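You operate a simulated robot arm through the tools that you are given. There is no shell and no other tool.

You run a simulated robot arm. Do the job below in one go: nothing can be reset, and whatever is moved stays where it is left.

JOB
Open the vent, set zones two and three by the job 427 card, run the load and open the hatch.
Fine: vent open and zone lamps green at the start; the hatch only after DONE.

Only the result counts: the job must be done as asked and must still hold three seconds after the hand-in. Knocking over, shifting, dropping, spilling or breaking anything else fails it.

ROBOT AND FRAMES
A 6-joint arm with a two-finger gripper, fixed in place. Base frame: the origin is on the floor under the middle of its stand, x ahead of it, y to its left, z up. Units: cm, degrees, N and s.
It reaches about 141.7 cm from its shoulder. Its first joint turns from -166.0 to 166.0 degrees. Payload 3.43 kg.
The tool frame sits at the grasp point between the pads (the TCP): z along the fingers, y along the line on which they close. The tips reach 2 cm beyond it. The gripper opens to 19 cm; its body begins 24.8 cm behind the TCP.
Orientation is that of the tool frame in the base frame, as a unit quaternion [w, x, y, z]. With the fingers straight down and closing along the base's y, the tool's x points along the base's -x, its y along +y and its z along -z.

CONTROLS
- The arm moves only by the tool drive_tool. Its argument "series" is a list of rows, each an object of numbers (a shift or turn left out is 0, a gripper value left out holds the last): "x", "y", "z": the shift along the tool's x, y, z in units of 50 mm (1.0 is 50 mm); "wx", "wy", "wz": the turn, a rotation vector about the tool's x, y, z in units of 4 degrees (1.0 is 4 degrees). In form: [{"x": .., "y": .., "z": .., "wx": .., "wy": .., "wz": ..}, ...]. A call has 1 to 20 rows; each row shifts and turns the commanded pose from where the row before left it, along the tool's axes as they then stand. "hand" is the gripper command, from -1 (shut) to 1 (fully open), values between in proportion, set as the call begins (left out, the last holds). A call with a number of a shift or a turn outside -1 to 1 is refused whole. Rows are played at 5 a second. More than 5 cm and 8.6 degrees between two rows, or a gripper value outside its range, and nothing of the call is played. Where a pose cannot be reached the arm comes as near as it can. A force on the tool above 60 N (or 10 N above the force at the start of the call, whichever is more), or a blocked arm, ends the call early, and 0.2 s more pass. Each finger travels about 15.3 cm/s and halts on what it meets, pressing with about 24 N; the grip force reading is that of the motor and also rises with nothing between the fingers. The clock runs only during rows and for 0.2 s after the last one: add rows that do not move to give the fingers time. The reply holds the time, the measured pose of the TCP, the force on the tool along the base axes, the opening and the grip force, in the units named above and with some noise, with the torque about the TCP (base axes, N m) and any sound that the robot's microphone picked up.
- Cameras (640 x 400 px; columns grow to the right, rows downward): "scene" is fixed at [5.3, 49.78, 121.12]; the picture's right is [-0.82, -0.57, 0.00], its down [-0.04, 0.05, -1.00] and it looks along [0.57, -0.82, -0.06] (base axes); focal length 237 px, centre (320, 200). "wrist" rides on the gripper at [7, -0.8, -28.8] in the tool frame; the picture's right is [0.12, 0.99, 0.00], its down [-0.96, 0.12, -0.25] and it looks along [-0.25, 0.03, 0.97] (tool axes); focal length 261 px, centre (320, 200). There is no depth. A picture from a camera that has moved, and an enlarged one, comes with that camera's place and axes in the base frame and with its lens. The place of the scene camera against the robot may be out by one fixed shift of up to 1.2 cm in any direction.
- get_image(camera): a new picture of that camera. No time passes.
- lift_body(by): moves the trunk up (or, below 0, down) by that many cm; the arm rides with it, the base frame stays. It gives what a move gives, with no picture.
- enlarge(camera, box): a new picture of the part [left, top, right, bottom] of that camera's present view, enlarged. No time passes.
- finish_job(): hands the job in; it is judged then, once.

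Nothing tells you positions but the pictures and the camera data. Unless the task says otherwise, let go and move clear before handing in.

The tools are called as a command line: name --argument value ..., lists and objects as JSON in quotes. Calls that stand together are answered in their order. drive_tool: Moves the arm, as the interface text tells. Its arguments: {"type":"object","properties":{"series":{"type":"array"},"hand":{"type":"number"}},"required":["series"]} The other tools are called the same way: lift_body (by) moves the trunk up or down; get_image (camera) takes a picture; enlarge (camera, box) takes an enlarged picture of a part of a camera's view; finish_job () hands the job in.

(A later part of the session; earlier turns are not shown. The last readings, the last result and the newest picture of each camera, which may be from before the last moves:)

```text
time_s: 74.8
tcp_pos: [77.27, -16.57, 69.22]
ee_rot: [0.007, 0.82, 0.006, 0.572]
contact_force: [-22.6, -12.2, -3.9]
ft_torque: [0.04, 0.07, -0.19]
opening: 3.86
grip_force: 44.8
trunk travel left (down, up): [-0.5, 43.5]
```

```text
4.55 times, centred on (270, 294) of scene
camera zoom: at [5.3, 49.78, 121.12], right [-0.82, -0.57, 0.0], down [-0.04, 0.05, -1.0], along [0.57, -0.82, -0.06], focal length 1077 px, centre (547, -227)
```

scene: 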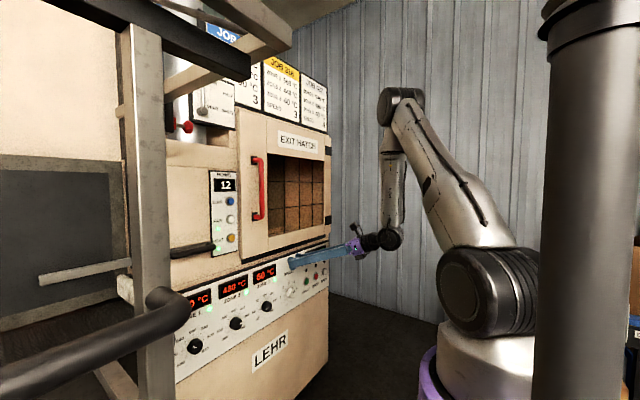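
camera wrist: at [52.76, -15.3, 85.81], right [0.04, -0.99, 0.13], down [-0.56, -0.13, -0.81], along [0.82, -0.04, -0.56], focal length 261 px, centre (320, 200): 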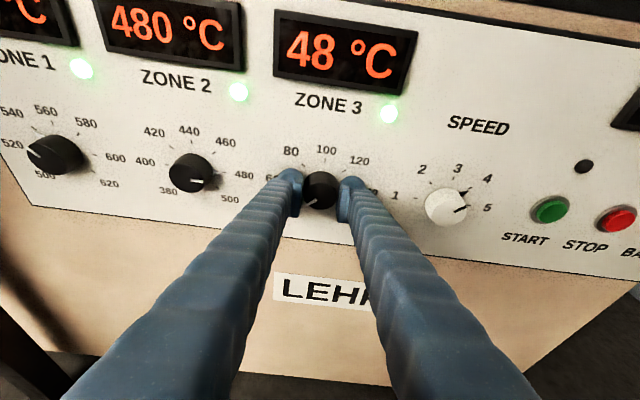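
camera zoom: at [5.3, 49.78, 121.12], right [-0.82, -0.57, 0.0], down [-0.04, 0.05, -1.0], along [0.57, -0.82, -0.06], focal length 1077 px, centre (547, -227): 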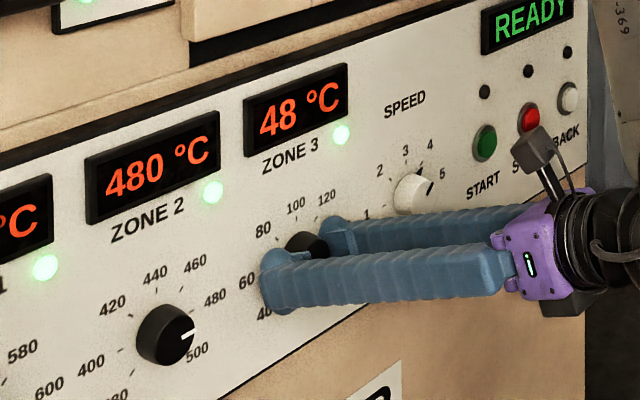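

The knob turned with the hand and zone 3 is falling through 48 °C. I'll wait a few seconds while still holding to see where it settles.

drive_tool --series '[{}, {}, {}, {}, {}, {}, {}, {}, {}, {}, {}, {}, {}, {}, {}, {}, {}, {}, {}, {}]'

enlarge --camera "scene" --box '[200, 250, 340, 338]'

```text
time_s: 79.0
tcp_pos: [77.34, -16.52, 69.34]
ee_rot: [0.007, 0.82, 0.005, 0.572]
contact_force: [-24.4, -22.5, -5.8]
ft_torque: [0.08, 0.05, -0.39]
opening: 3.9
grip_force: 44.6
trunk travel left (down, up): [-0.5, 43.5]
```

```text
4.55 times, centred on (270, 294) of scene
camera zoom: at [5.3, 49.78, 121.12], right [-0.82, -0.57, 0.0], down [-0.04, 0.05, -1.0], along [0.57, -0.82, -0.06], focal length 1077 px, centre (547, -227)
```

zoom: 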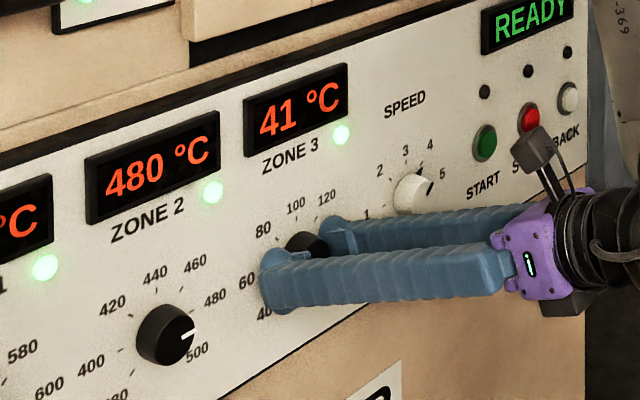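

Zone 3 has settled near 40 with a green lamp. Releasing and backing straight off.

drive_tool --hand -0.158 --series '[{}, {}, {"x": -0.08, "z": -0.219}, {"x": -0.08, "z": -0.219}, {"x": -0.08, "z": -0.219}]'

enlarge --camera "wrist" --box '[240, 120, 400, 220]'

enlarge --camera "scene" --box '[200, 250, 340, 338]'

```text
time_s: 80.2
tcp_pos: [73.89, -16.51, 69.18]
ee_rot: [0.006, 0.82, 0.007, 0.572]
contact_force: [-0.1, 0.3, -0.4]
ft_torque: [0.0, -0.02, -0.03]
opening: 8.02
grip_force: 0.0
trunk travel left (down, up): [-0.5, 43.5]
```

```text
4.00 times, centred on (320, 170) of wrist
camera zoom: at [49.39, -15.31, 85.72], right [0.04, -0.99, 0.13], down [-0.56, -0.13, -0.82], along [0.82, -0.04, -0.56], focal length 1043 px, centre (320, 320)
```

zoom: 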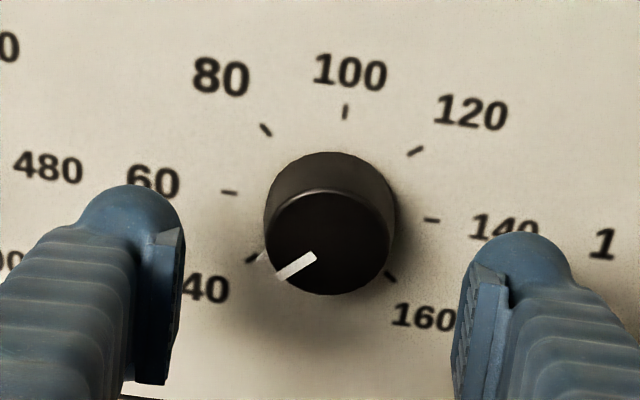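

```text
4.55 times, centred on (270, 294) of scene
camera zoom: at [5.3, 49.78, 121.12], right [-0.82, -0.57, 0.0], down [-0.04, 0.05, -1.0], along [0.57, -0.82, -0.06], focal length 1077 px, centre (547, -227)
```

zoom: 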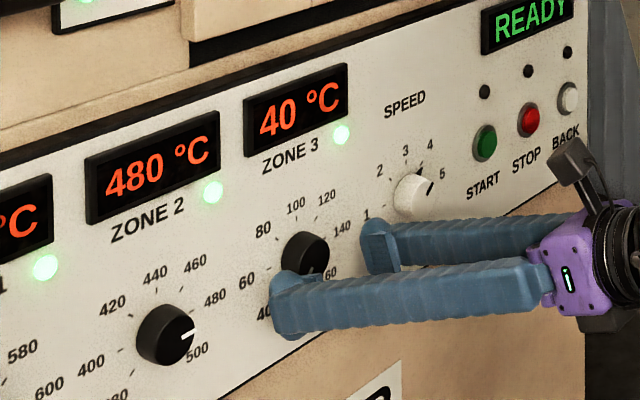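

Zone 3 reads exactly 40 with its pointer on the tick. For zone 2 I'll pitch the fingers a bit more and pre-rotate the hand about the knob axis, staying clear of the panel.

drive_tool --series '[{"wy": -0.94}, {"wy": -0.94}, {"wy": -0.94}, {"wy": -0.94}, {"wx": 0.576, "wz": 0.817}, {"wx": 0.576, "wz": 0.817}, {"wx": 0.576, "wz": 0.817}, {"wx": 0.576, "wz": 0.817}, {"wx": 0.576, "wz": 0.817}, {"wx": 0.576, "wz": 0.817}, {"wx": 0.576, "wz": 0.817}, {"wx": 0.576, "wz": 0.817}, {"wx": 0.576, "wz": 0.817}, {"wx": 0.576, "wz": 0.817}, {"wx": 0.576, "wz": 0.817}, {"wx": 0.576, "wz": 0.817}, {"wx": 0.576, "wz": 0.817}, {"wx": 0.576, "wz": 0.817}, {"wx": 0.576, "wz": 0.817}, {"wx": 0.576, "wz": 0.817}]'

get_image --camera "wrist"

```text
time_s: 84.4
tcp_pos: [73.87, -16.47, 69.26]
ee_rot: [-0.464, 0.757, -0.239, 0.392]
contact_force: [0.1, -0.1, -0.5]
ft_torque: [-0.02, 0.02, -0.02]
opening: 8.01
grip_force: 0.1
trunk travel left (down, up): [-0.5, 43.5]
```

```text
taken
camera wrist: at [54.51, -35.85, 80.21], right [0.07, -0.54, -0.84], down [-0.76, 0.52, -0.39], along [0.65, 0.66, -0.37], focal length 261 px, centre (320, 200)
```

wrist: 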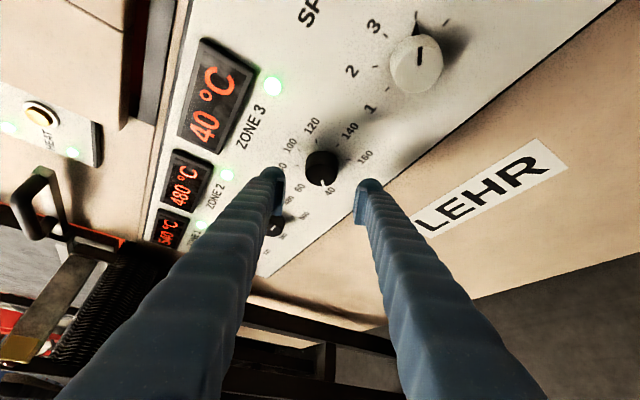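

Now moving sideways 15 cm to stand in front of the zone 2 knob.

drive_tool --series '[{"x": -0.546, "y": -0.347, "z": 0.388}, {"x": -0.546, "y": -0.347, "z": 0.388}, {"x": -0.546, "y": -0.347, "z": 0.388}, {"x": -0.546, "y": -0.347, "z": 0.388}]'

get_image --camera "wrist"

enlarge --camera "wrist" --box '[256, 120, 384, 200]'

get_image --camera "scene"

```text
time_s: 85.4
tcp_pos: [74.1, -1.27, 69.3]
ee_rot: [-0.463, 0.758, -0.24, 0.392]
contact_force: [0.8, -0.3, 0.0]
ft_torque: [0.07, -0.02, 0.08]
opening: 8.0
grip_force: 0.1
trunk travel left (down, up): [-0.5, 43.5]
```

```text
taken
camera wrist: at [54.55, -20.62, 80.21], right [0.07, -0.54, -0.84], down [-0.76, 0.52, -0.39], along [0.65, 0.66, -0.37], focal length 261 px, centre (320, 200)
```

wrist: 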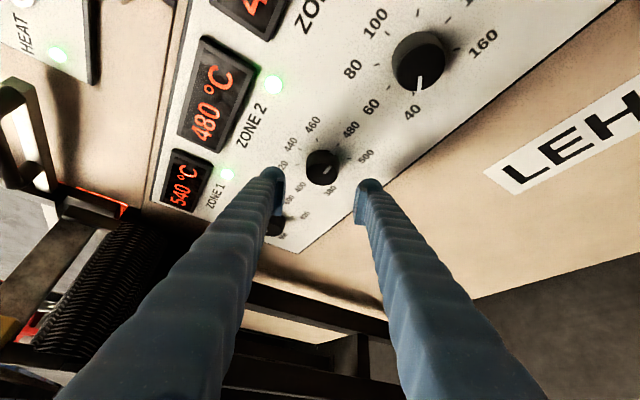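

```text
5.00 times, centred on (320, 160) of wrist
camera zoom: at [54.55, -20.62, 80.21], right [0.07, -0.54, -0.84], down [-0.76, 0.52, -0.39], along [0.65, 0.66, -0.37], focal length 1303 px, centre (320, 400)
```

zoom: 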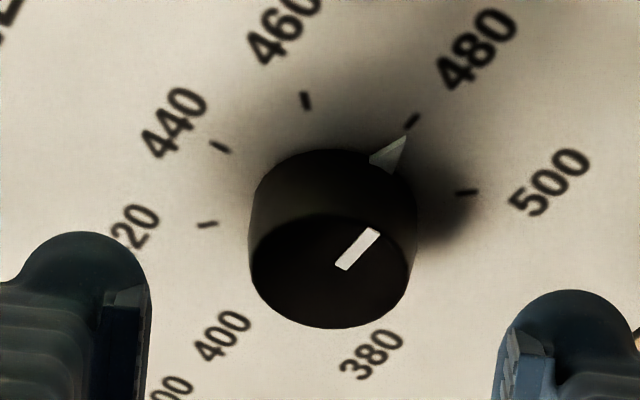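

```text
taken
```

scene: 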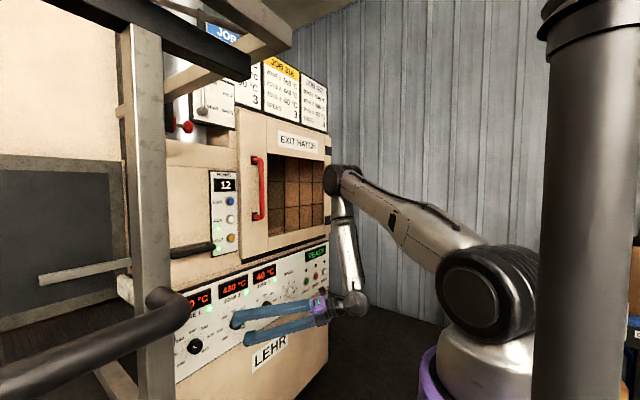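

Zone 2 knob axis is at (-1.61, 69.41), pointer exactly on 480. Going in around it.

drive_tool --series '[{"x": 0.135, "y": 0.004, "z": 0.15}, {"x": 0.135, "y": 0.004, "z": 0.15}, {"x": 0.13, "y": 0.004, "z": 0.145}]'

enlarge --camera "wrist" --box '[256, 130, 384, 210]'

```text
time_s: 86.2
tcp_pos: [76.88, -1.5, 69.44]
ee_rot: [-0.464, 0.757, -0.24, 0.392]
contact_force: [-0.5, 0.7, -0.8]
ft_torque: [0.0, -0.01, 0.0]
opening: 8.0
grip_force: 0.1
trunk travel left (down, up): [-0.5, 43.5]
```

```text
5.00 times, centred on (320, 170) of wrist
camera zoom: at [57.56, -21.03, 80.35], right [0.07, -0.54, -0.84], down [-0.76, 0.52, -0.39], along [0.65, 0.66, -0.37], focal length 1303 px, centre (320, 350)
```

zoom: 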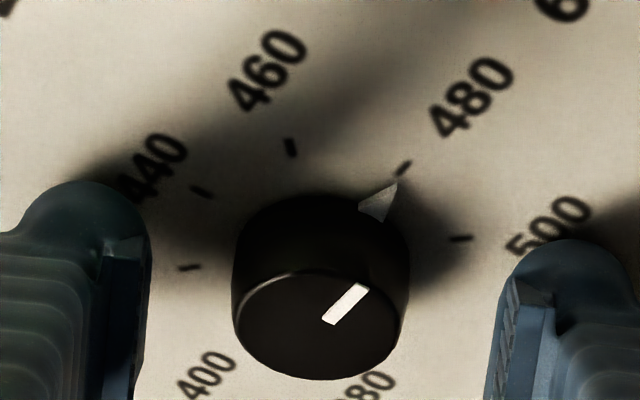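

Centred with no contact. A touch deeper and close.

drive_tool --hand -1 --series '[{"x": 0.029, "z": 0.041}, {}, {}, {}]'

enlarge --camera "wrist" --box '[256, 130, 384, 210]'

```text
time_s: 87.2
tcp_pos: [77.07, -1.66, 69.53]
ee_rot: [-0.464, 0.758, -0.24, 0.392]
contact_force: [-12.5, 6.1, 4.2]
ft_torque: [-0.03, -0.09, 0.24]
opening: 3.84
grip_force: 44.9
trunk travel left (down, up): [-0.5, 43.5]
```

```text
5.00 times, centred on (320, 170) of wrist
camera zoom: at [57.69, -21.04, 80.45], right [0.07, -0.54, -0.84], down [-0.76, 0.52, -0.39], along [0.65, 0.66, -0.37], focal length 1303 px, centre (320, 350)
```

zoom: 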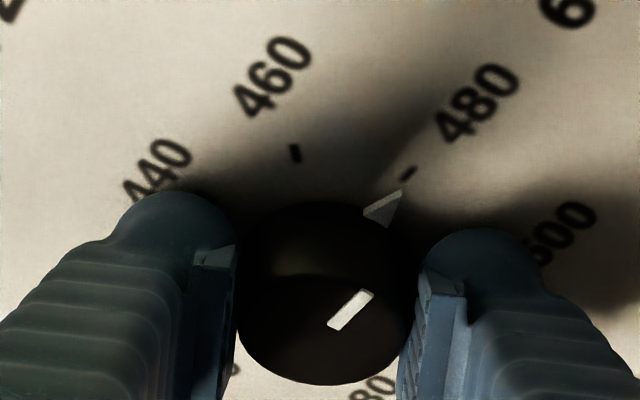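

Gripped well. Rotating 45° counter-clockwise about the knob axis.

drive_tool --series '[{"wx": -0.577, "wz": -0.816}, {"wx": -0.577, "wz": -0.816}, {"wx": -0.577, "wz": -0.816}, {"wx": -0.577, "wz": -0.816}, {"wx": -0.577, "wz": -0.816}, {"wx": -0.577, "wz": -0.816}, {"wx": -0.577, "wz": -0.816}, {"wx": -0.577, "wz": -0.816}, {"wx": -0.577, "wz": -0.816}, {"wx": -0.577, "wz": -0.816}, {"wx": -0.577, "wz": -0.816}, {"wx": -0.144, "wz": -0.204}, {}]'

get_image --camera "wrist"

enlarge --camera "wrist" --box '[256, 130, 384, 210]'

enlarge --camera "scene" --box '[180, 250, 340, 350]'

```text
time_s: 90.0
tcp_pos: [77.12, -1.51, 69.64]
ee_rot: [-0.138, 0.877, -0.071, 0.454]
contact_force: [-16.2, 21.7, 9.6]
ft_torque: [0.01, -0.2, 0.36]
opening: 3.8
grip_force: 45.1
trunk travel left (down, up): [-0.5, 43.5]
```

```text
taken
camera wrist: at [57.69, -7.56, 91.1], right [0.07, -0.97, -0.21], down [-0.76, 0.09, -0.65], along [0.65, 0.21, -0.73], focal length 261 px, centre (320, 200)
```

wrist: 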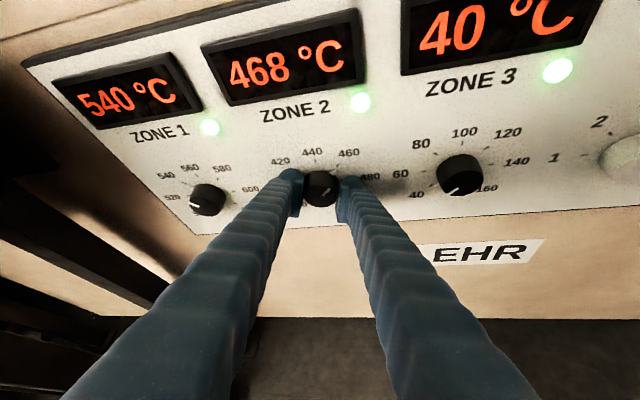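

```text
5.00 times, centred on (320, 170) of wrist
camera zoom: at [57.69, -7.56, 91.1], right [0.07, -0.97, -0.21], down [-0.76, 0.09, -0.65], along [0.65, 0.21, -0.73], focal length 1303 px, centre (320, 350)
```

zoom: 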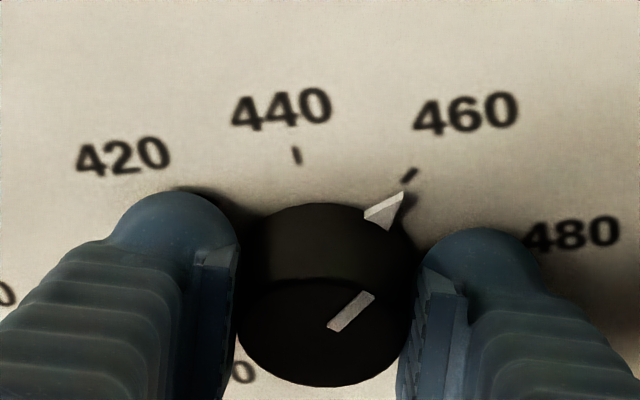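

```text
4.00 times, centred on (260, 300) of scene
camera zoom: at [5.3, 49.78, 121.12], right [-0.82, -0.57, 0.0], down [-0.04, 0.05, -1.0], along [0.57, -0.82, -0.06], focal length 948 px, centre (560, -200)
```

zoom: 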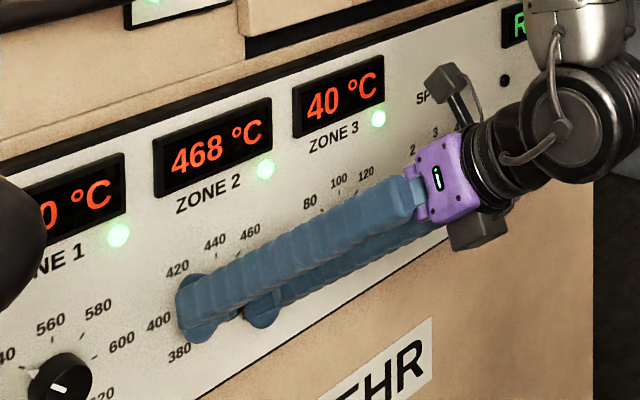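

Pointer is exactly on 460 and zone 2 is coming down through 468. Releasing and backing off.

drive_tool --hand -0.158 --series '[{}, {}, {"x": -0.173, "z": -0.245}, {"x": -0.173, "z": -0.245}]'

enlarge --camera "wrist" --box '[240, 120, 400, 220]'

get_image --camera "scene"

```text
time_s: 91.0
tcp_pos: [73.94, -1.58, 69.43]
ee_rot: [-0.139, 0.878, -0.072, 0.453]
contact_force: [-0.7, -0.3, 0.1]
ft_torque: [-0.02, 0.02, 0.0]
opening: 8.0
grip_force: 0.1
trunk travel left (down, up): [-0.5, 43.5]
```

```text
4.00 times, centred on (320, 170) of wrist
camera zoom: at [54.71, -7.64, 90.97], right [0.07, -0.97, -0.21], down [-0.76, 0.09, -0.65], along [0.65, 0.21, -0.73], focal length 1043 px, centre (320, 320)
```

zoom: 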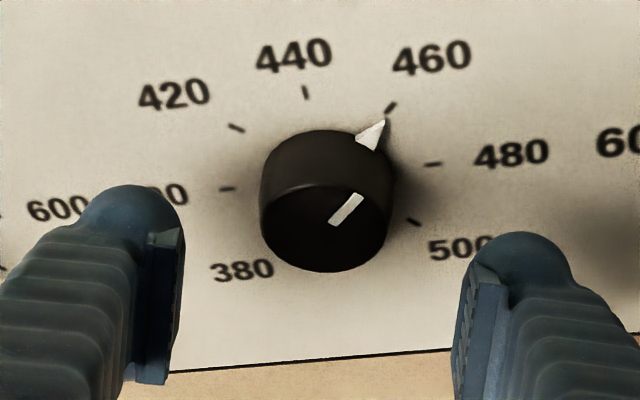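

```text
taken
```

scene: 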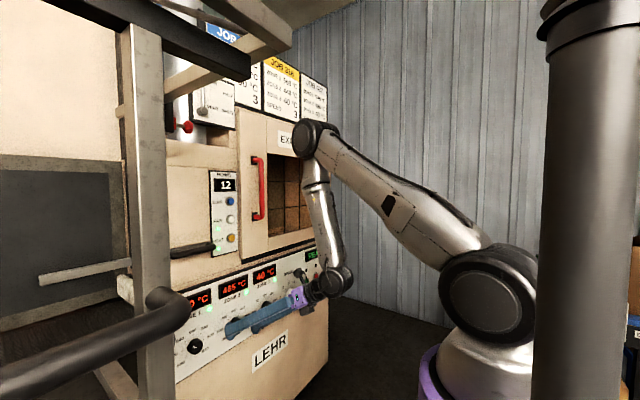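

Both dials are set. Now closing the fingers and moving right to stand off in front of the START button.

drive_tool --hand -1 --series '[{"x": 0.248, "y": 0.894, "z": -0.23}, {"x": 0.248, "y": 0.894, "z": -0.23}, {"x": 0.248, "y": 0.894, "z": -0.23}, {"x": 0.248, "y": 0.894, "z": -0.23}, {"x": 0.248, "y": 0.894, "z": -0.23}, {"x": 0.248, "y": 0.894, "z": -0.23}, {"x": 0.248, "y": 0.894, "z": -0.23}, {"x": 0.248, "y": 0.894, "z": -0.23}, {"x": 0.248, "y": 0.894, "z": -0.23}, {"wx": -0.577, "wz": -0.816}, {"wx": -0.577, "wz": -0.816}, {"wx": -0.577, "wz": -0.816}, {"wx": -0.577, "wz": -0.816}, {"wx": -0.433, "wz": -0.612}]'

get_image --camera "wrist"

get_image --camera "scene"

```text
time_s: 94.0
tcp_pos: [72.16, -44.59, 71.48]
ee_rot: [0.008, 0.889, 0.005, 0.458]
contact_force: [-0.5, 0.4, -0.5]
ft_torque: [0.01, -0.03, 0.03]
opening: 0.02
grip_force: 24.1
trunk travel left (down, up): [-0.5, 43.5]
```

```text
taken
camera wrist: at [52.84, -43.21, 93.83], right [0.07, -0.99, 0.12], down [-0.76, -0.13, -0.64], along [0.65, -0.04, -0.76], focal length 261 px, centre (320, 200)
```

wrist: 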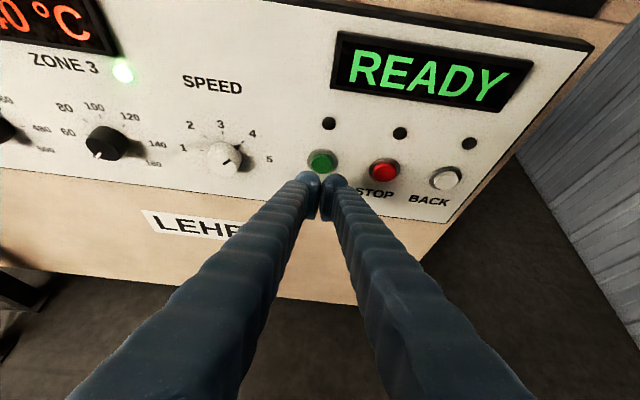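

```text
taken
```

scene: 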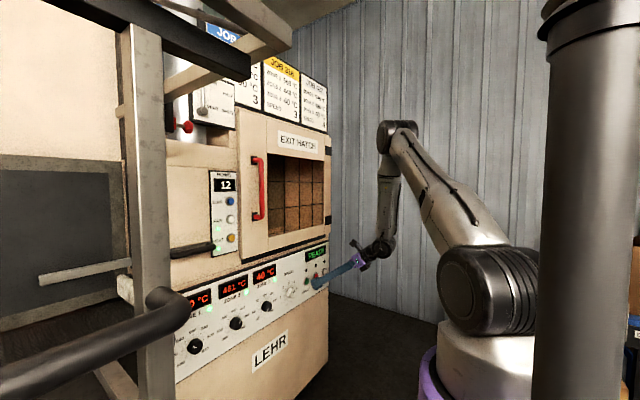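

READY is showing and START is right ahead. Let me zoom to line up and to verify all lamps and the vent before pressing.

enlarge --camera "wrist" --box '[256, 120, 384, 200]'

enlarge --camera "scene" --box '[180, 250, 340, 350]'

enlarge --camera "scene" --box '[160, 60, 320, 160]'

```text
5.00 times, centred on (320, 160) of wrist
camera zoom: at [52.84, -43.21, 93.83], right [0.07, -0.99, 0.12], down [-0.76, -0.13, -0.64], along [0.65, -0.04, -0.76], focal length 1303 px, centre (320, 400)
```

zoom: 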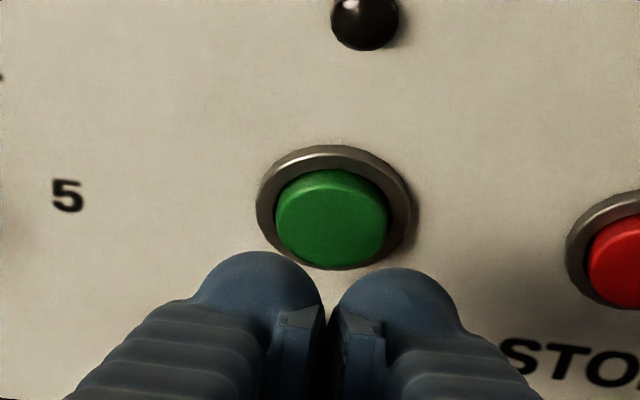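

```text
4.00 times, centred on (260, 300) of scene
camera zoom: at [5.3, 49.78, 121.12], right [-0.82, -0.57, 0.0], down [-0.04, 0.05, -1.0], along [0.57, -0.82, -0.06], focal length 948 px, centre (560, -200)
```

zoom: 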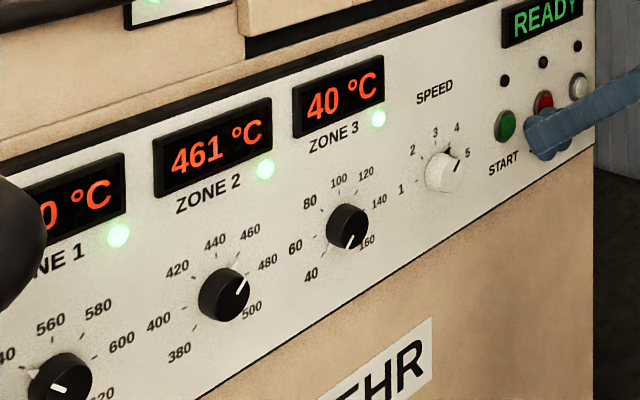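

```text
4.00 times, centred on (240, 110) of scene
camera zoom: at [5.3, 49.78, 121.12], right [-0.82, -0.57, 0.0], down [-0.04, 0.05, -1.0], along [0.57, -0.82, -0.06], focal length 948 px, centre (640, 560)
```

zoom: 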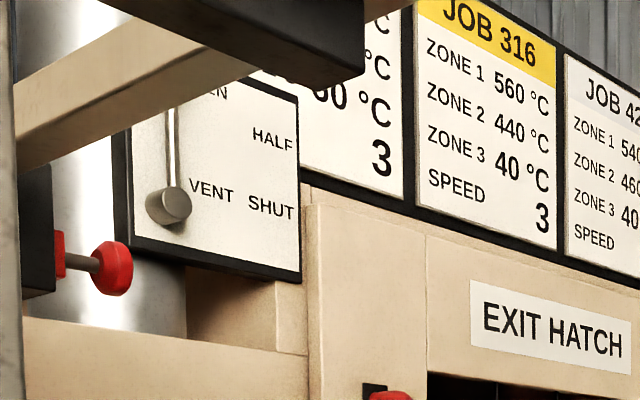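

All lamps are green (540 / 461 / 40), the vent is open and READY shows. I'll line up the right fingertip with START and approach to just short of it.

drive_tool --series '[{"x": 0.05, "y": -0.164, "z": 0.345}, {"x": 0.05, "y": -0.164, "z": 0.345}]'

enlarge --camera "wrist" --box '[256, 120, 384, 200]'

enlarge --camera "scene" --box '[270, 240, 350, 290]'

```text
time_s: 94.6
tcp_pos: [75.32, -42.92, 69.77]
ee_rot: [0.008, 0.889, 0.003, 0.458]
contact_force: [-0.7, 0.2, -0.5]
ft_torque: [0.02, -0.04, -0.01]
opening: 0.01
grip_force: 23.8
trunk travel left (down, up): [-0.5, 43.5]
```

```text
5.00 times, centred on (320, 160) of wrist
camera zoom: at [55.89, -41.62, 92.13], right [0.07, -0.99, 0.11], down [-0.76, -0.13, -0.64], along [0.65, -0.04, -0.76], focal length 1303 px, centre (320, 400)
```

zoom: 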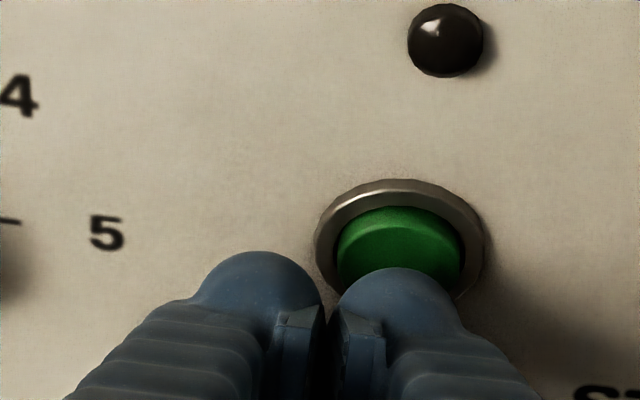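

```text
8.00 times, centred on (310, 265) of scene
camera zoom: at [5.3, 49.78, 121.12], right [-0.82, -0.57, 0.0], down [-0.04, 0.05, -1.0], along [0.57, -0.82, -0.06], focal length 1895 px, centre (400, -320)
```

zoom: 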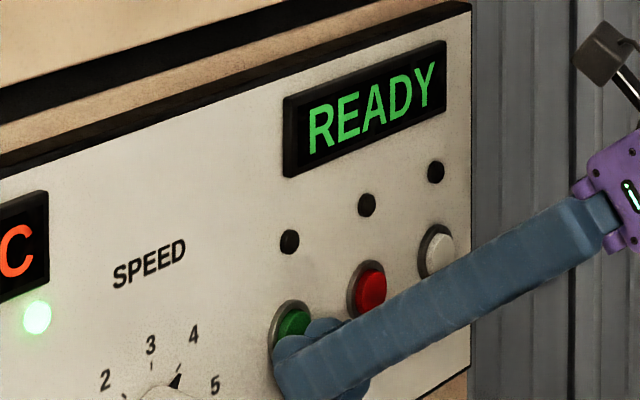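

Aligned. Pressing forward in small steps.

drive_tool --series '[{"x": 0.035, "z": 0.049}, {"x": 0.035, "z": 0.049}, {"x": 0.035, "z": 0.049}]'

enlarge --camera "scene" --box '[270, 240, 350, 290]'

```text
time_s: 95.4
tcp_pos: [76.13, -42.95, 69.8]
ee_rot: [0.008, 0.889, 0.003, 0.458]
contact_force: [0.3, -0.1, 0.2]
ft_torque: [0.0, 0.02, 0.03]
opening: 0.01
grip_force: 23.9
trunk travel left (down, up): [-0.5, 43.5]
```

```text
8.00 times, centred on (310, 265) of scene
camera zoom: at [5.3, 49.78, 121.12], right [-0.82, -0.57, 0.0], down [-0.04, 0.05, -1.0], along [0.57, -0.82, -0.06], focal length 1895 px, centre (400, -320)
```

zoom: 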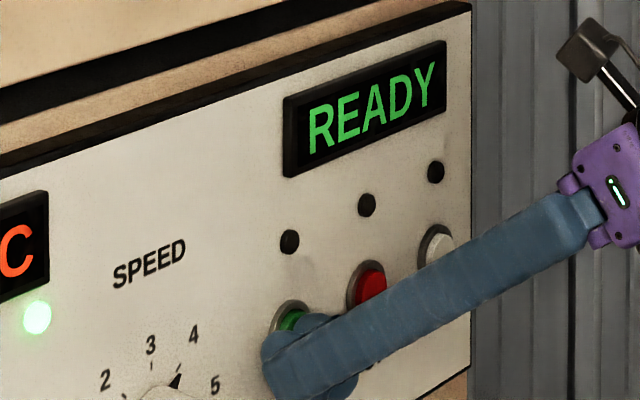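

No contact yet. I'll raise 4 mm to centre on the button and continue pressing.

drive_tool --series '[{"x": 0.065, "z": -0.046}, {"x": 0.029, "z": 0.041}, {"x": 0.023, "z": 0.033}]'

enlarge --camera "scene" --box '[270, 240, 350, 290]'

```text
time_s: 96.2
tcp_pos: [76.63, -42.96, 70.07]
ee_rot: [0.007, 0.889, 0.004, 0.459]
contact_force: [-3.2, 0.4, 1.2]
ft_torque: [-0.02, -0.07, -0.04]
opening: 0.0
grip_force: 24.3
trunk travel left (down, up): [-0.5, 43.5]
heard: click
```

```text
8.00 times, centred on (310, 265) of scene
camera zoom: at [5.3, 49.78, 121.12], right [-0.82, -0.57, 0.0], down [-0.04, 0.05, -1.0], along [0.57, -0.82, -0.06], focal length 1895 px, centre (400, -320)
```

zoom: 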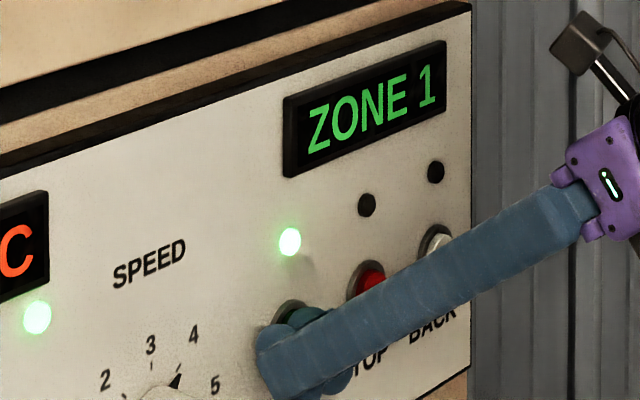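

START clicked, the display shows ZONE 1 and the run lamp is on. Backing off the button.

drive_tool --series '[{"x": -0.155, "z": -0.217}, {"x": -0.155, "z": -0.217}, {"x": -0.155, "z": -0.217}, {"x": -0.155, "z": -0.217}]'

get_image --camera "scene"

```text
time_s: 97.2
tcp_pos: [71.35, -42.69, 70.1]
ee_rot: [0.007, 0.888, 0.004, 0.459]
contact_force: [0.4, 0.8, 0.3]
ft_torque: [0.01, 0.01, 0.03]
opening: 0.0
grip_force: 23.4
trunk travel left (down, up): [-0.5, 43.5]
```

```text
taken
```

scene: 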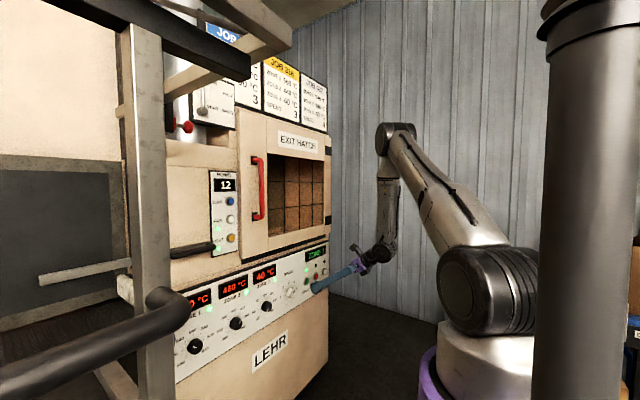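

While the run proceeds I'll raise the trunk for the hatch work (nothing in the way above).

lift_body --by 27

enlarge --camera "scene" --box '[180, 230, 340, 330]'

```text
time_s: 100.0
tcp_pos: [71.43, -42.73, 97.21]
ee_rot: [0.007, 0.889, 0.004, 0.459]
contact_force: [-0.2, 0.4, 0.2]
ft_torque: [0.0, 0.02, 0.02]
opening: 0.02
grip_force: 23.6
trunk travel left (down, up): [-27.5, 16.5]
```

```text
4.00 times, centred on (260, 280) of scene
camera zoom: at [5.3, 49.78, 121.12], right [-0.82, -0.57, 0.0], down [-0.04, 0.05, -1.0], along [0.57, -0.82, -0.06], focal length 948 px, centre (560, -120)
```

zoom: 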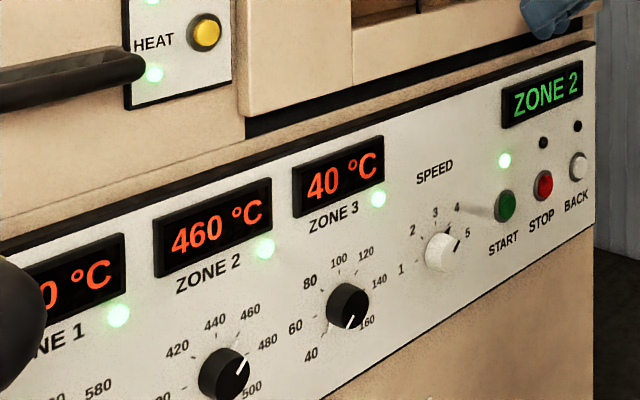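

ZONE 2 now. I'll raise a bit more and set the hand orientation for the handle: yaw 20° left, pitch 15° down, fingers open 6 cm.

lift_body --by 10

drive_tool --hand -0.37 --series '[{"wx": 0.814, "wz": -0.58}, {"wx": 0.814, "wz": -0.58}, {"wx": 0.814, "wz": -0.58}, {"wx": 0.814, "wz": -0.58}, {"wx": 0.814, "wz": -0.58}, {"wy": 1}, {"wy": 1}, {"wy": 1}, {"wy": 1}, {"wy": 1}]'

get_image --camera "wrist"

```text
time_s: 101.3
tcp_pos: [71.28, -42.73, 107.18]
ee_rot: [0.007, 0.889, 0.005, 0.459]
contact_force: [-0.1, 0.3, -0.2]
ft_torque: [0.0, -0.03, -0.01]
opening: 0.0
grip_force: 23.9
trunk travel left (down, up): [-37.5, 6.5]
```

```text
time_s: 103.5
tcp_pos: [71.36, -42.65, 107.09]
ee_rot: [-0.099, 0.784, 0.144, 0.595]
contact_force: [0.1, -0.9, 0.5]
ft_torque: [-0.01, -0.01, 0.0]
opening: 6.0
grip_force: 0.1
trunk travel left (down, up): [-37.5, 6.5]
```

```text
taken
camera wrist: at [46.73, -50.37, 121.68], right [0.37, -0.92, 0.13], down [-0.42, -0.29, -0.86], along [0.83, 0.26, -0.5], focal length 261 px, centre (320, 200)
```

wrist: 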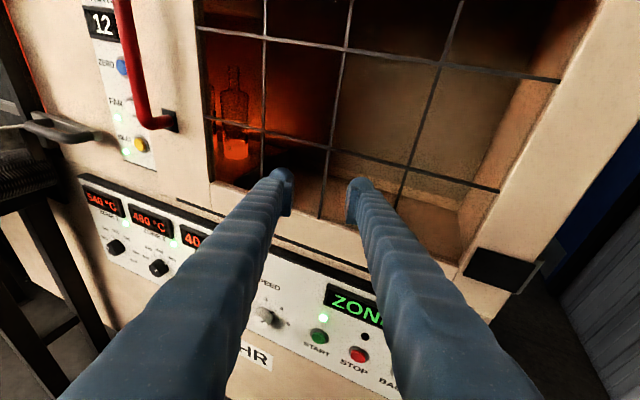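

The load is glowing inside. Moving to a standoff in front of the handle, without touching it until DONE.

drive_tool --series '[{"x": 0.473, "y": -0.783, "z": 0.117}, {"x": 0.473, "y": -0.783, "z": 0.117}, {"x": 0.473, "y": -0.783, "z": 0.117}, {"x": 0.473, "y": -0.783, "z": 0.117}, {"x": 0.473, "y": -0.783, "z": 0.117}, {"x": 0.473, "y": -0.783, "z": 0.117}, {"x": 0.473, "y": -0.783, "z": 0.117}]'

get_image --camera "wrist"

get_image --camera "scene"

```text
time_s: 105.1
tcp_pos: [69.69, -13.86, 121.24]
ee_rot: [-0.097, 0.784, 0.143, 0.596]
contact_force: [0.5, 1.1, 0.5]
ft_torque: [-0.08, 0.05, -0.03]
opening: 5.98
grip_force: 0.0
trunk travel left (down, up): [-37.5, 6.5]
```

```text
taken
camera wrist: at [45.07, -21.46, 135.83], right [0.37, -0.92, 0.13], down [-0.42, -0.29, -0.86], along [0.83, 0.26, -0.5], focal length 261 px, centre (320, 200)
```

wrist: 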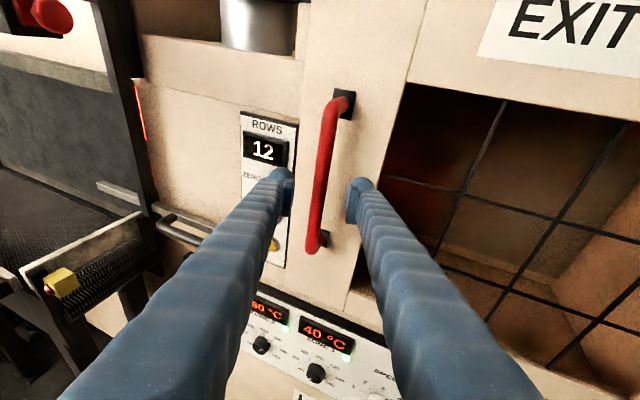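

```text
taken
```

scene: 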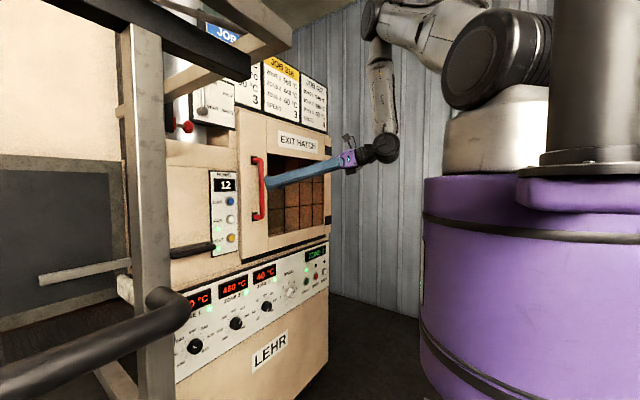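

The bar is centred between the fingers, 6 cm ahead. Now waiting for DONE.

enlarge --camera "scene" --box '[180, 230, 340, 330]'

drive_tool --series '[{}, {}, {}, {}, {}, {}, {}, {}, {}, {}, {}, {}, {}, {}, {}, {}, {}, {}, {}, {}]'

enlarge --camera "scene" --box '[180, 230, 340, 330]'

```text
4.00 times, centred on (260, 280) of scene
camera zoom: at [5.3, 49.78, 121.12], right [-0.82, -0.57, 0.0], down [-0.04, 0.05, -1.0], along [0.57, -0.82, -0.06], focal length 948 px, centre (560, -120)
```

zoom: 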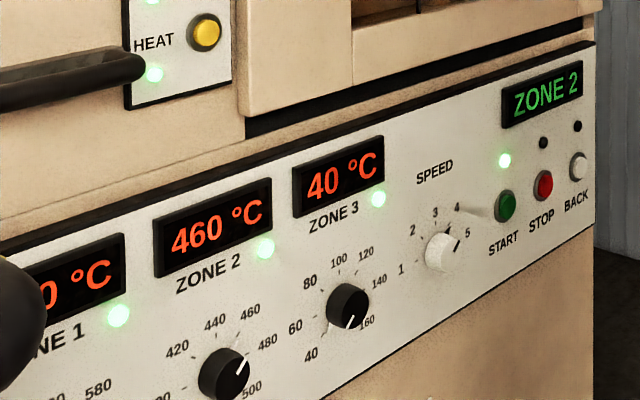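

```text
time_s: 109.3
tcp_pos: [69.74, -13.92, 121.31]
ee_rot: [-0.098, 0.783, 0.143, 0.597]
contact_force: [-0.3, 0.0, 0.2]
ft_torque: [0.03, 0.01, -0.01]
opening: 5.96
grip_force: 0.0
trunk travel left (down, up): [-37.5, 6.5]
```

```text
4.00 times, centred on (260, 280) of scene
camera zoom: at [5.3, 49.78, 121.12], right [-0.82, -0.57, 0.0], down [-0.04, 0.05, -1.0], along [0.57, -0.82, -0.06], focal length 948 px, centre (560, -120)
```

zoom: 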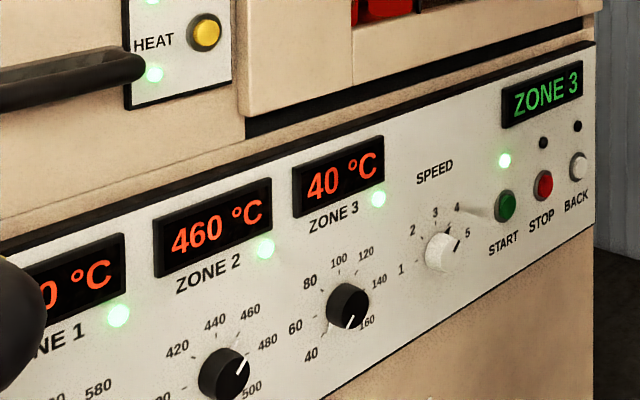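

ZONE 3 is now running with all lamps green. I keep waiting.

drive_tool --series '[{}, {}, {}, {}, {}, {}, {}, {}, {}, {}, {}, {}, {}, {}, {}, {}, {}, {}, {}, {}]'

enlarge --camera "scene" --box '[180, 230, 340, 330]'

```text
time_s: 113.5
tcp_pos: [69.68, -13.8, 121.26]
ee_rot: [-0.099, 0.784, 0.144, 0.596]
contact_force: [0.2, -0.2, -0.1]
ft_torque: [0.02, 0.03, 0.01]
opening: 5.99
grip_force: 0.1
trunk travel left (down, up): [-37.5, 6.5]
```

```text
4.00 times, centred on (260, 280) of scene
camera zoom: at [5.3, 49.78, 121.12], right [-0.82, -0.57, 0.0], down [-0.04, 0.05, -1.0], along [0.57, -0.82, -0.06], focal length 948 px, centre (560, -120)
```

zoom: 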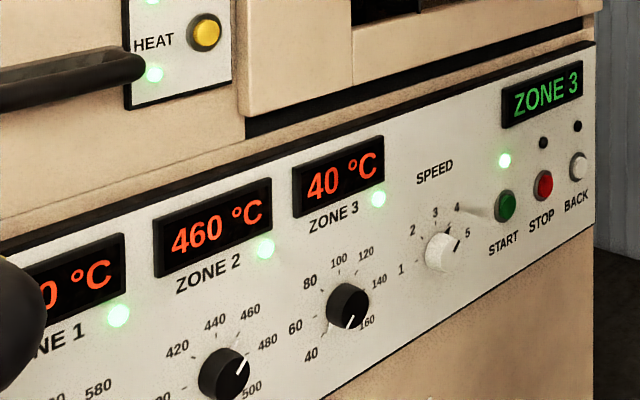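

Still in ZONE 3; waiting more.

drive_tool --series '[{}, {}, {}, {}, {}, {}, {}, {}, {}, {}, {}, {}, {}, {}, {}, {}, {}, {}, {}, {}]'

enlarge --camera "scene" --box '[180, 230, 340, 330]'

```text
time_s: 117.7
tcp_pos: [69.64, -13.92, 121.23]
ee_rot: [-0.099, 0.784, 0.144, 0.596]
contact_force: [0.8, 0.1, 0.2]
ft_torque: [-0.01, -0.02, 0.03]
opening: 5.98
grip_force: 0.0
trunk travel left (down, up): [-37.5, 6.5]
```

```text
4.00 times, centred on (260, 280) of scene
camera zoom: at [5.3, 49.78, 121.12], right [-0.82, -0.57, 0.0], down [-0.04, 0.05, -1.0], along [0.57, -0.82, -0.06], focal length 948 px, centre (560, -120)
```

zoom: 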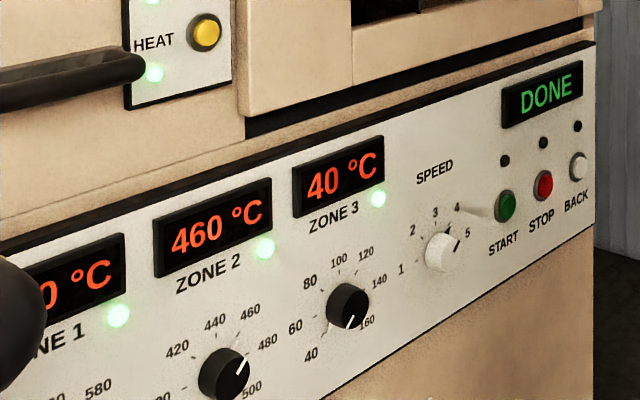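

DONE is displayed. Now moving the fingers forward around the handle bar and closing.

drive_tool --series '[{"z": 0.3, "y": 0.005}, {"z": 0.3, "y": 0.005}, {"z": 0.3, "y": 0.005}, {"z": 0.3, "y": 0.005}]'

get_image --camera "wrist"

```text
time_s: 118.7
tcp_pos: [75.34, -12.15, 119.56]
ee_rot: [-0.099, 0.784, 0.144, 0.596]
contact_force: [0.2, -0.8, -0.3]
ft_torque: [-0.03, 0.01, 0.0]
opening: 5.98
grip_force: 0.1
trunk travel left (down, up): [-37.5, 6.5]
```

```text
taken
camera wrist: at [50.75, -19.84, 134.25], right [0.37, -0.92, 0.13], down [-0.42, -0.29, -0.86], along [0.83, 0.26, -0.5], focal length 261 px, centre (320, 200)
```

wrist: 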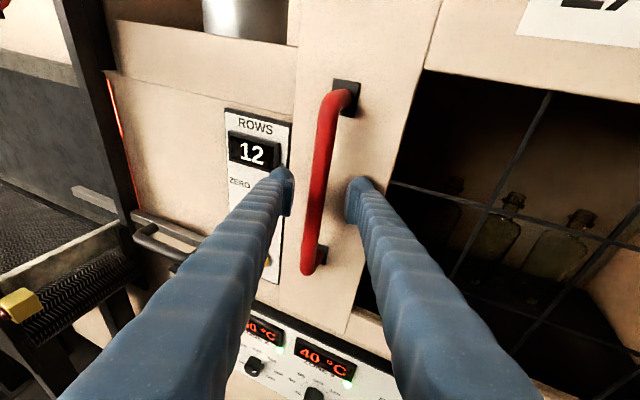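

The bar is between the pads. Closing the grip on it.

drive_tool --hand -1 --series '[{}, {}, {}]'

enlarge --camera "wrist" --box '[240, 60, 432, 260]'

```text
time_s: 119.5
tcp_pos: [75.13, -11.74, 119.71]
ee_rot: [-0.098, 0.784, 0.144, 0.595]
contact_force: [-8.7, 22.5, -2.5]
ft_torque: [0.46, -0.04, 0.09]
opening: 1.82
grip_force: 45.6
trunk travel left (down, up): [-37.5, 6.5]
```

```text
2.00 times, centred on (336, 160) of wrist
camera zoom: at [50.61, -19.58, 134.3], right [0.37, -0.92, 0.13], down [-0.42, -0.29, -0.86], along [0.83, 0.26, -0.5], focal length 521 px, centre (288, 280)
```

zoom: 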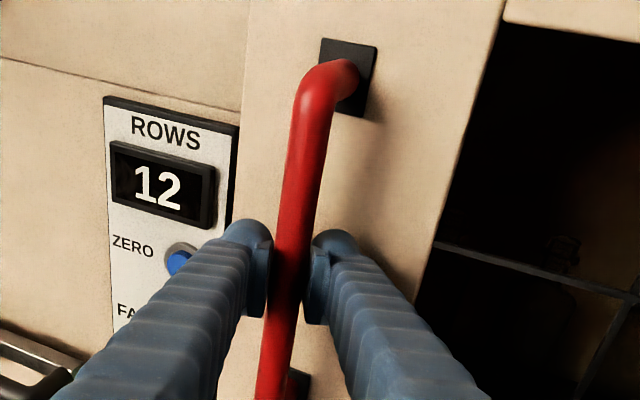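

Gripped. I'll relax the sideways offset and pull the hatch along its hinge arc, first about 10°.

drive_tool --series '[{"y": -0.09}, {"x": -0.119, "y": -0.105, "z": -0.429, "wx": 0.6, "wy": 0.012, "wz": -0.169}, {"x": -0.119, "y": -0.105, "z": -0.429, "wx": 0.6, "wy": 0.012, "wz": -0.169}, {"x": -0.119, "y": -0.105, "z": -0.429, "wx": 0.6, "wy": 0.012, "wz": -0.169}, {"x": -0.119, "y": -0.105, "z": -0.429, "wx": 0.6, "wy": 0.012, "wz": -0.169}]'

get_image --camera "scene"

get_image --camera "wrist"

```text
time_s: 120.7
tcp_pos: [66.0, -13.43, 119.88]
ee_rot: [-0.15, 0.768, 0.212, 0.585]
contact_force: [-3.1, 8.0, -4.2]
ft_torque: [0.25, 0.13, -0.13]
opening: 1.78
grip_force: 45.0
trunk travel left (down, up): [-37.5, 6.5]
```

```text
taken
```

scene: 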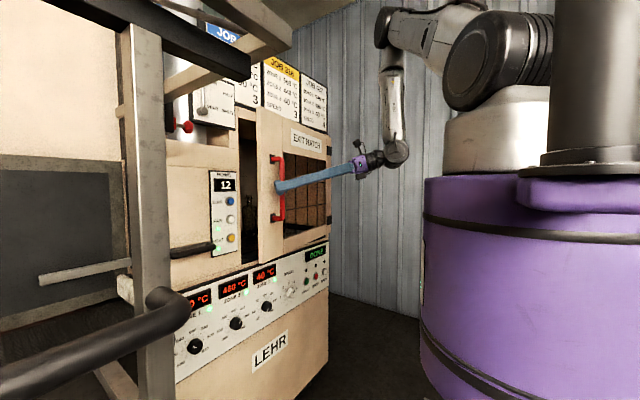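

```text
taken
camera wrist: at [43.16, -25.27, 134.26], right [0.52, -0.84, 0.13], down [-0.37, -0.36, -0.86], along [0.77, 0.4, -0.5], focal length 261 px, centre (320, 200)
```

wrist: 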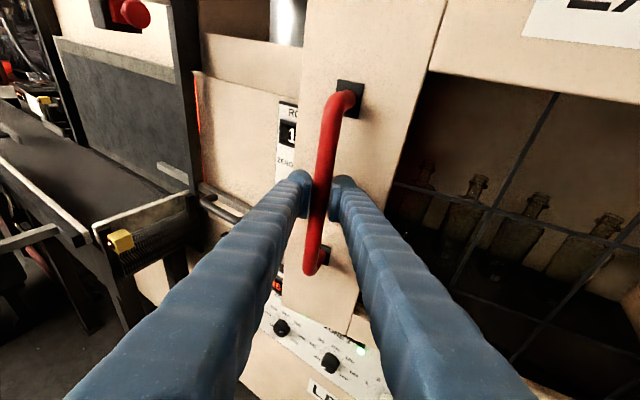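

The hatch is swinging out smoothly with low force. Continuing along the arc.

drive_tool --series '[{"x": -0.119, "y": -0.105, "z": -0.429, "wx": 0.6, "wy": 0.012, "wz": -0.169}, {"x": -0.119, "y": -0.105, "z": -0.429, "wx": 0.6, "wy": 0.012, "wz": -0.169}, {"x": -0.119, "y": -0.105, "z": -0.429, "wx": 0.6, "wy": 0.012, "wz": -0.169}, {"x": -0.119, "y": -0.105, "z": -0.429, "wx": 0.6, "wy": 0.012, "wz": -0.169}, {"x": -0.119, "y": -0.105, "z": -0.429, "wx": 0.6, "wy": 0.012, "wz": -0.169}, {"x": -0.119, "y": -0.105, "z": -0.429, "wx": 0.6, "wy": 0.012, "wz": -0.169}]'

get_image --camera "scene"

```text
time_s: 122.1
tcp_pos: [53.32, -18.34, 120.12]
ee_rot: [-0.225, 0.733, 0.311, 0.562]
contact_force: [-11.8, 19.1, -4.2]
ft_torque: [1.22, 0.17, -0.19]
opening: 1.66
grip_force: 44.8
trunk travel left (down, up): [-37.5, 6.5]
```

```text
taken
```

scene: 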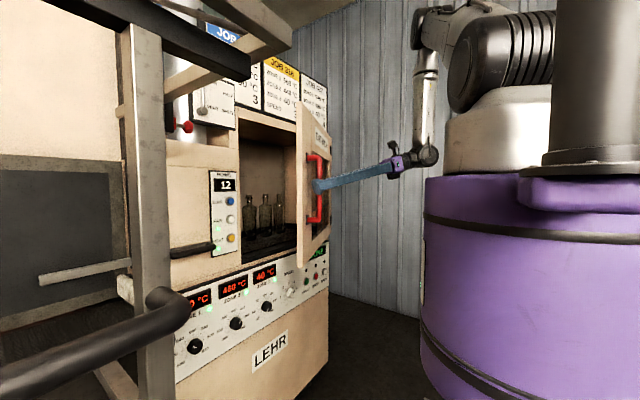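

About 25° open with the bottles visible inside; there's a small radial pull, so I'll relax it and continue with a slightly larger radius.

drive_tool --series '[{"x": 0.007, "y": -0.078, "z": 0.02}, {"x": -0.123, "y": -0.123, "z": -0.454, "wx": 0.6, "wy": 0.012, "wz": -0.167}, {"x": -0.123, "y": -0.123, "z": -0.454, "wx": 0.6, "wy": 0.012, "wz": -0.167}, {"x": -0.123, "y": -0.123, "z": -0.454, "wx": 0.6, "wy": 0.012, "wz": -0.167}, {"x": -0.123, "y": -0.123, "z": -0.454, "wx": 0.6, "wy": 0.012, "wz": -0.167}]'

get_image --camera "scene"

get_image --camera "wrist"

```text
time_s: 123.3
tcp_pos: [45.28, -23.67, 120.0]
ee_rot: [-0.272, 0.704, 0.373, 0.54]
contact_force: [6.6, -9.3, 29.3]
ft_torque: [1.05, 0.72, -0.02]
opening: 1.66
grip_force: 45.1
trunk travel left (down, up): [-37.5, 6.5]
```

```text
taken
```

scene: 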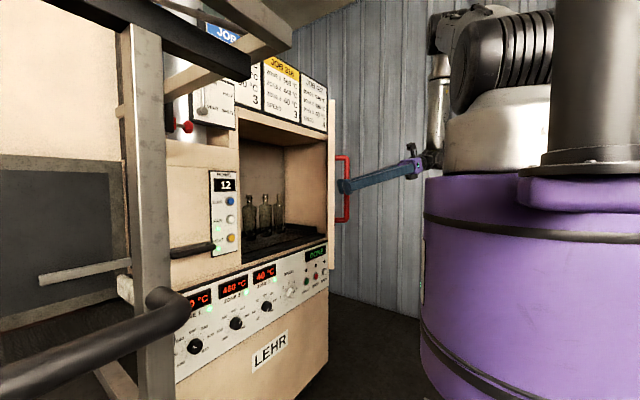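

```text
taken
camera wrist: at [29.4, -44.06, 134.51], right [0.83, -0.54, 0.13], down [-0.18, -0.48, -0.86], along [0.53, 0.69, -0.5], focal length 261 px, centre (320, 200)
```

wrist: 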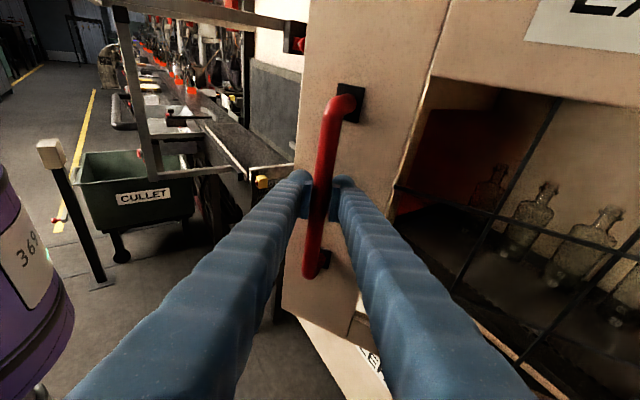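

The hatch is about 35° open, clearing the chamber. There's some vertical force, so I'll briefly let go to relax and check that the hatch stays put.

drive_tool --hand -0.6 --series '[{}, {}, {}]'

get_image --camera "wrist"

```text
time_s: 124.1
tcp_pos: [45.18, -23.5, 119.89]
ee_rot: [-0.273, 0.704, 0.373, 0.54]
contact_force: [0.4, 0.7, -0.2]
ft_torque: [0.05, -0.02, -0.03]
opening: 3.82
grip_force: 0.0
trunk travel left (down, up): [-37.5, 6.5]
```

```text
taken
camera wrist: at [29.47, -43.91, 134.43], right [0.83, -0.54, 0.13], down [-0.18, -0.48, -0.86], along [0.53, 0.69, -0.5], focal length 261 px, centre (320, 200)
```

wrist: 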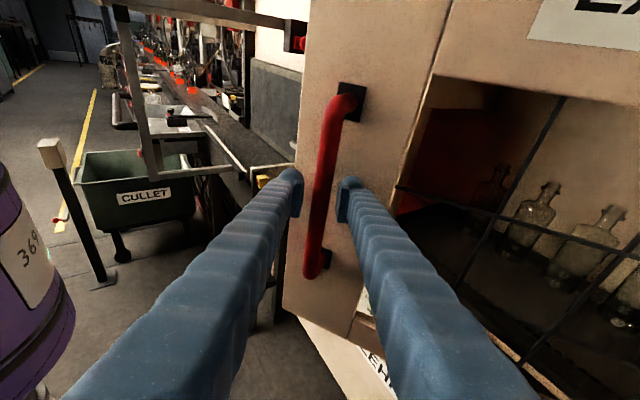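

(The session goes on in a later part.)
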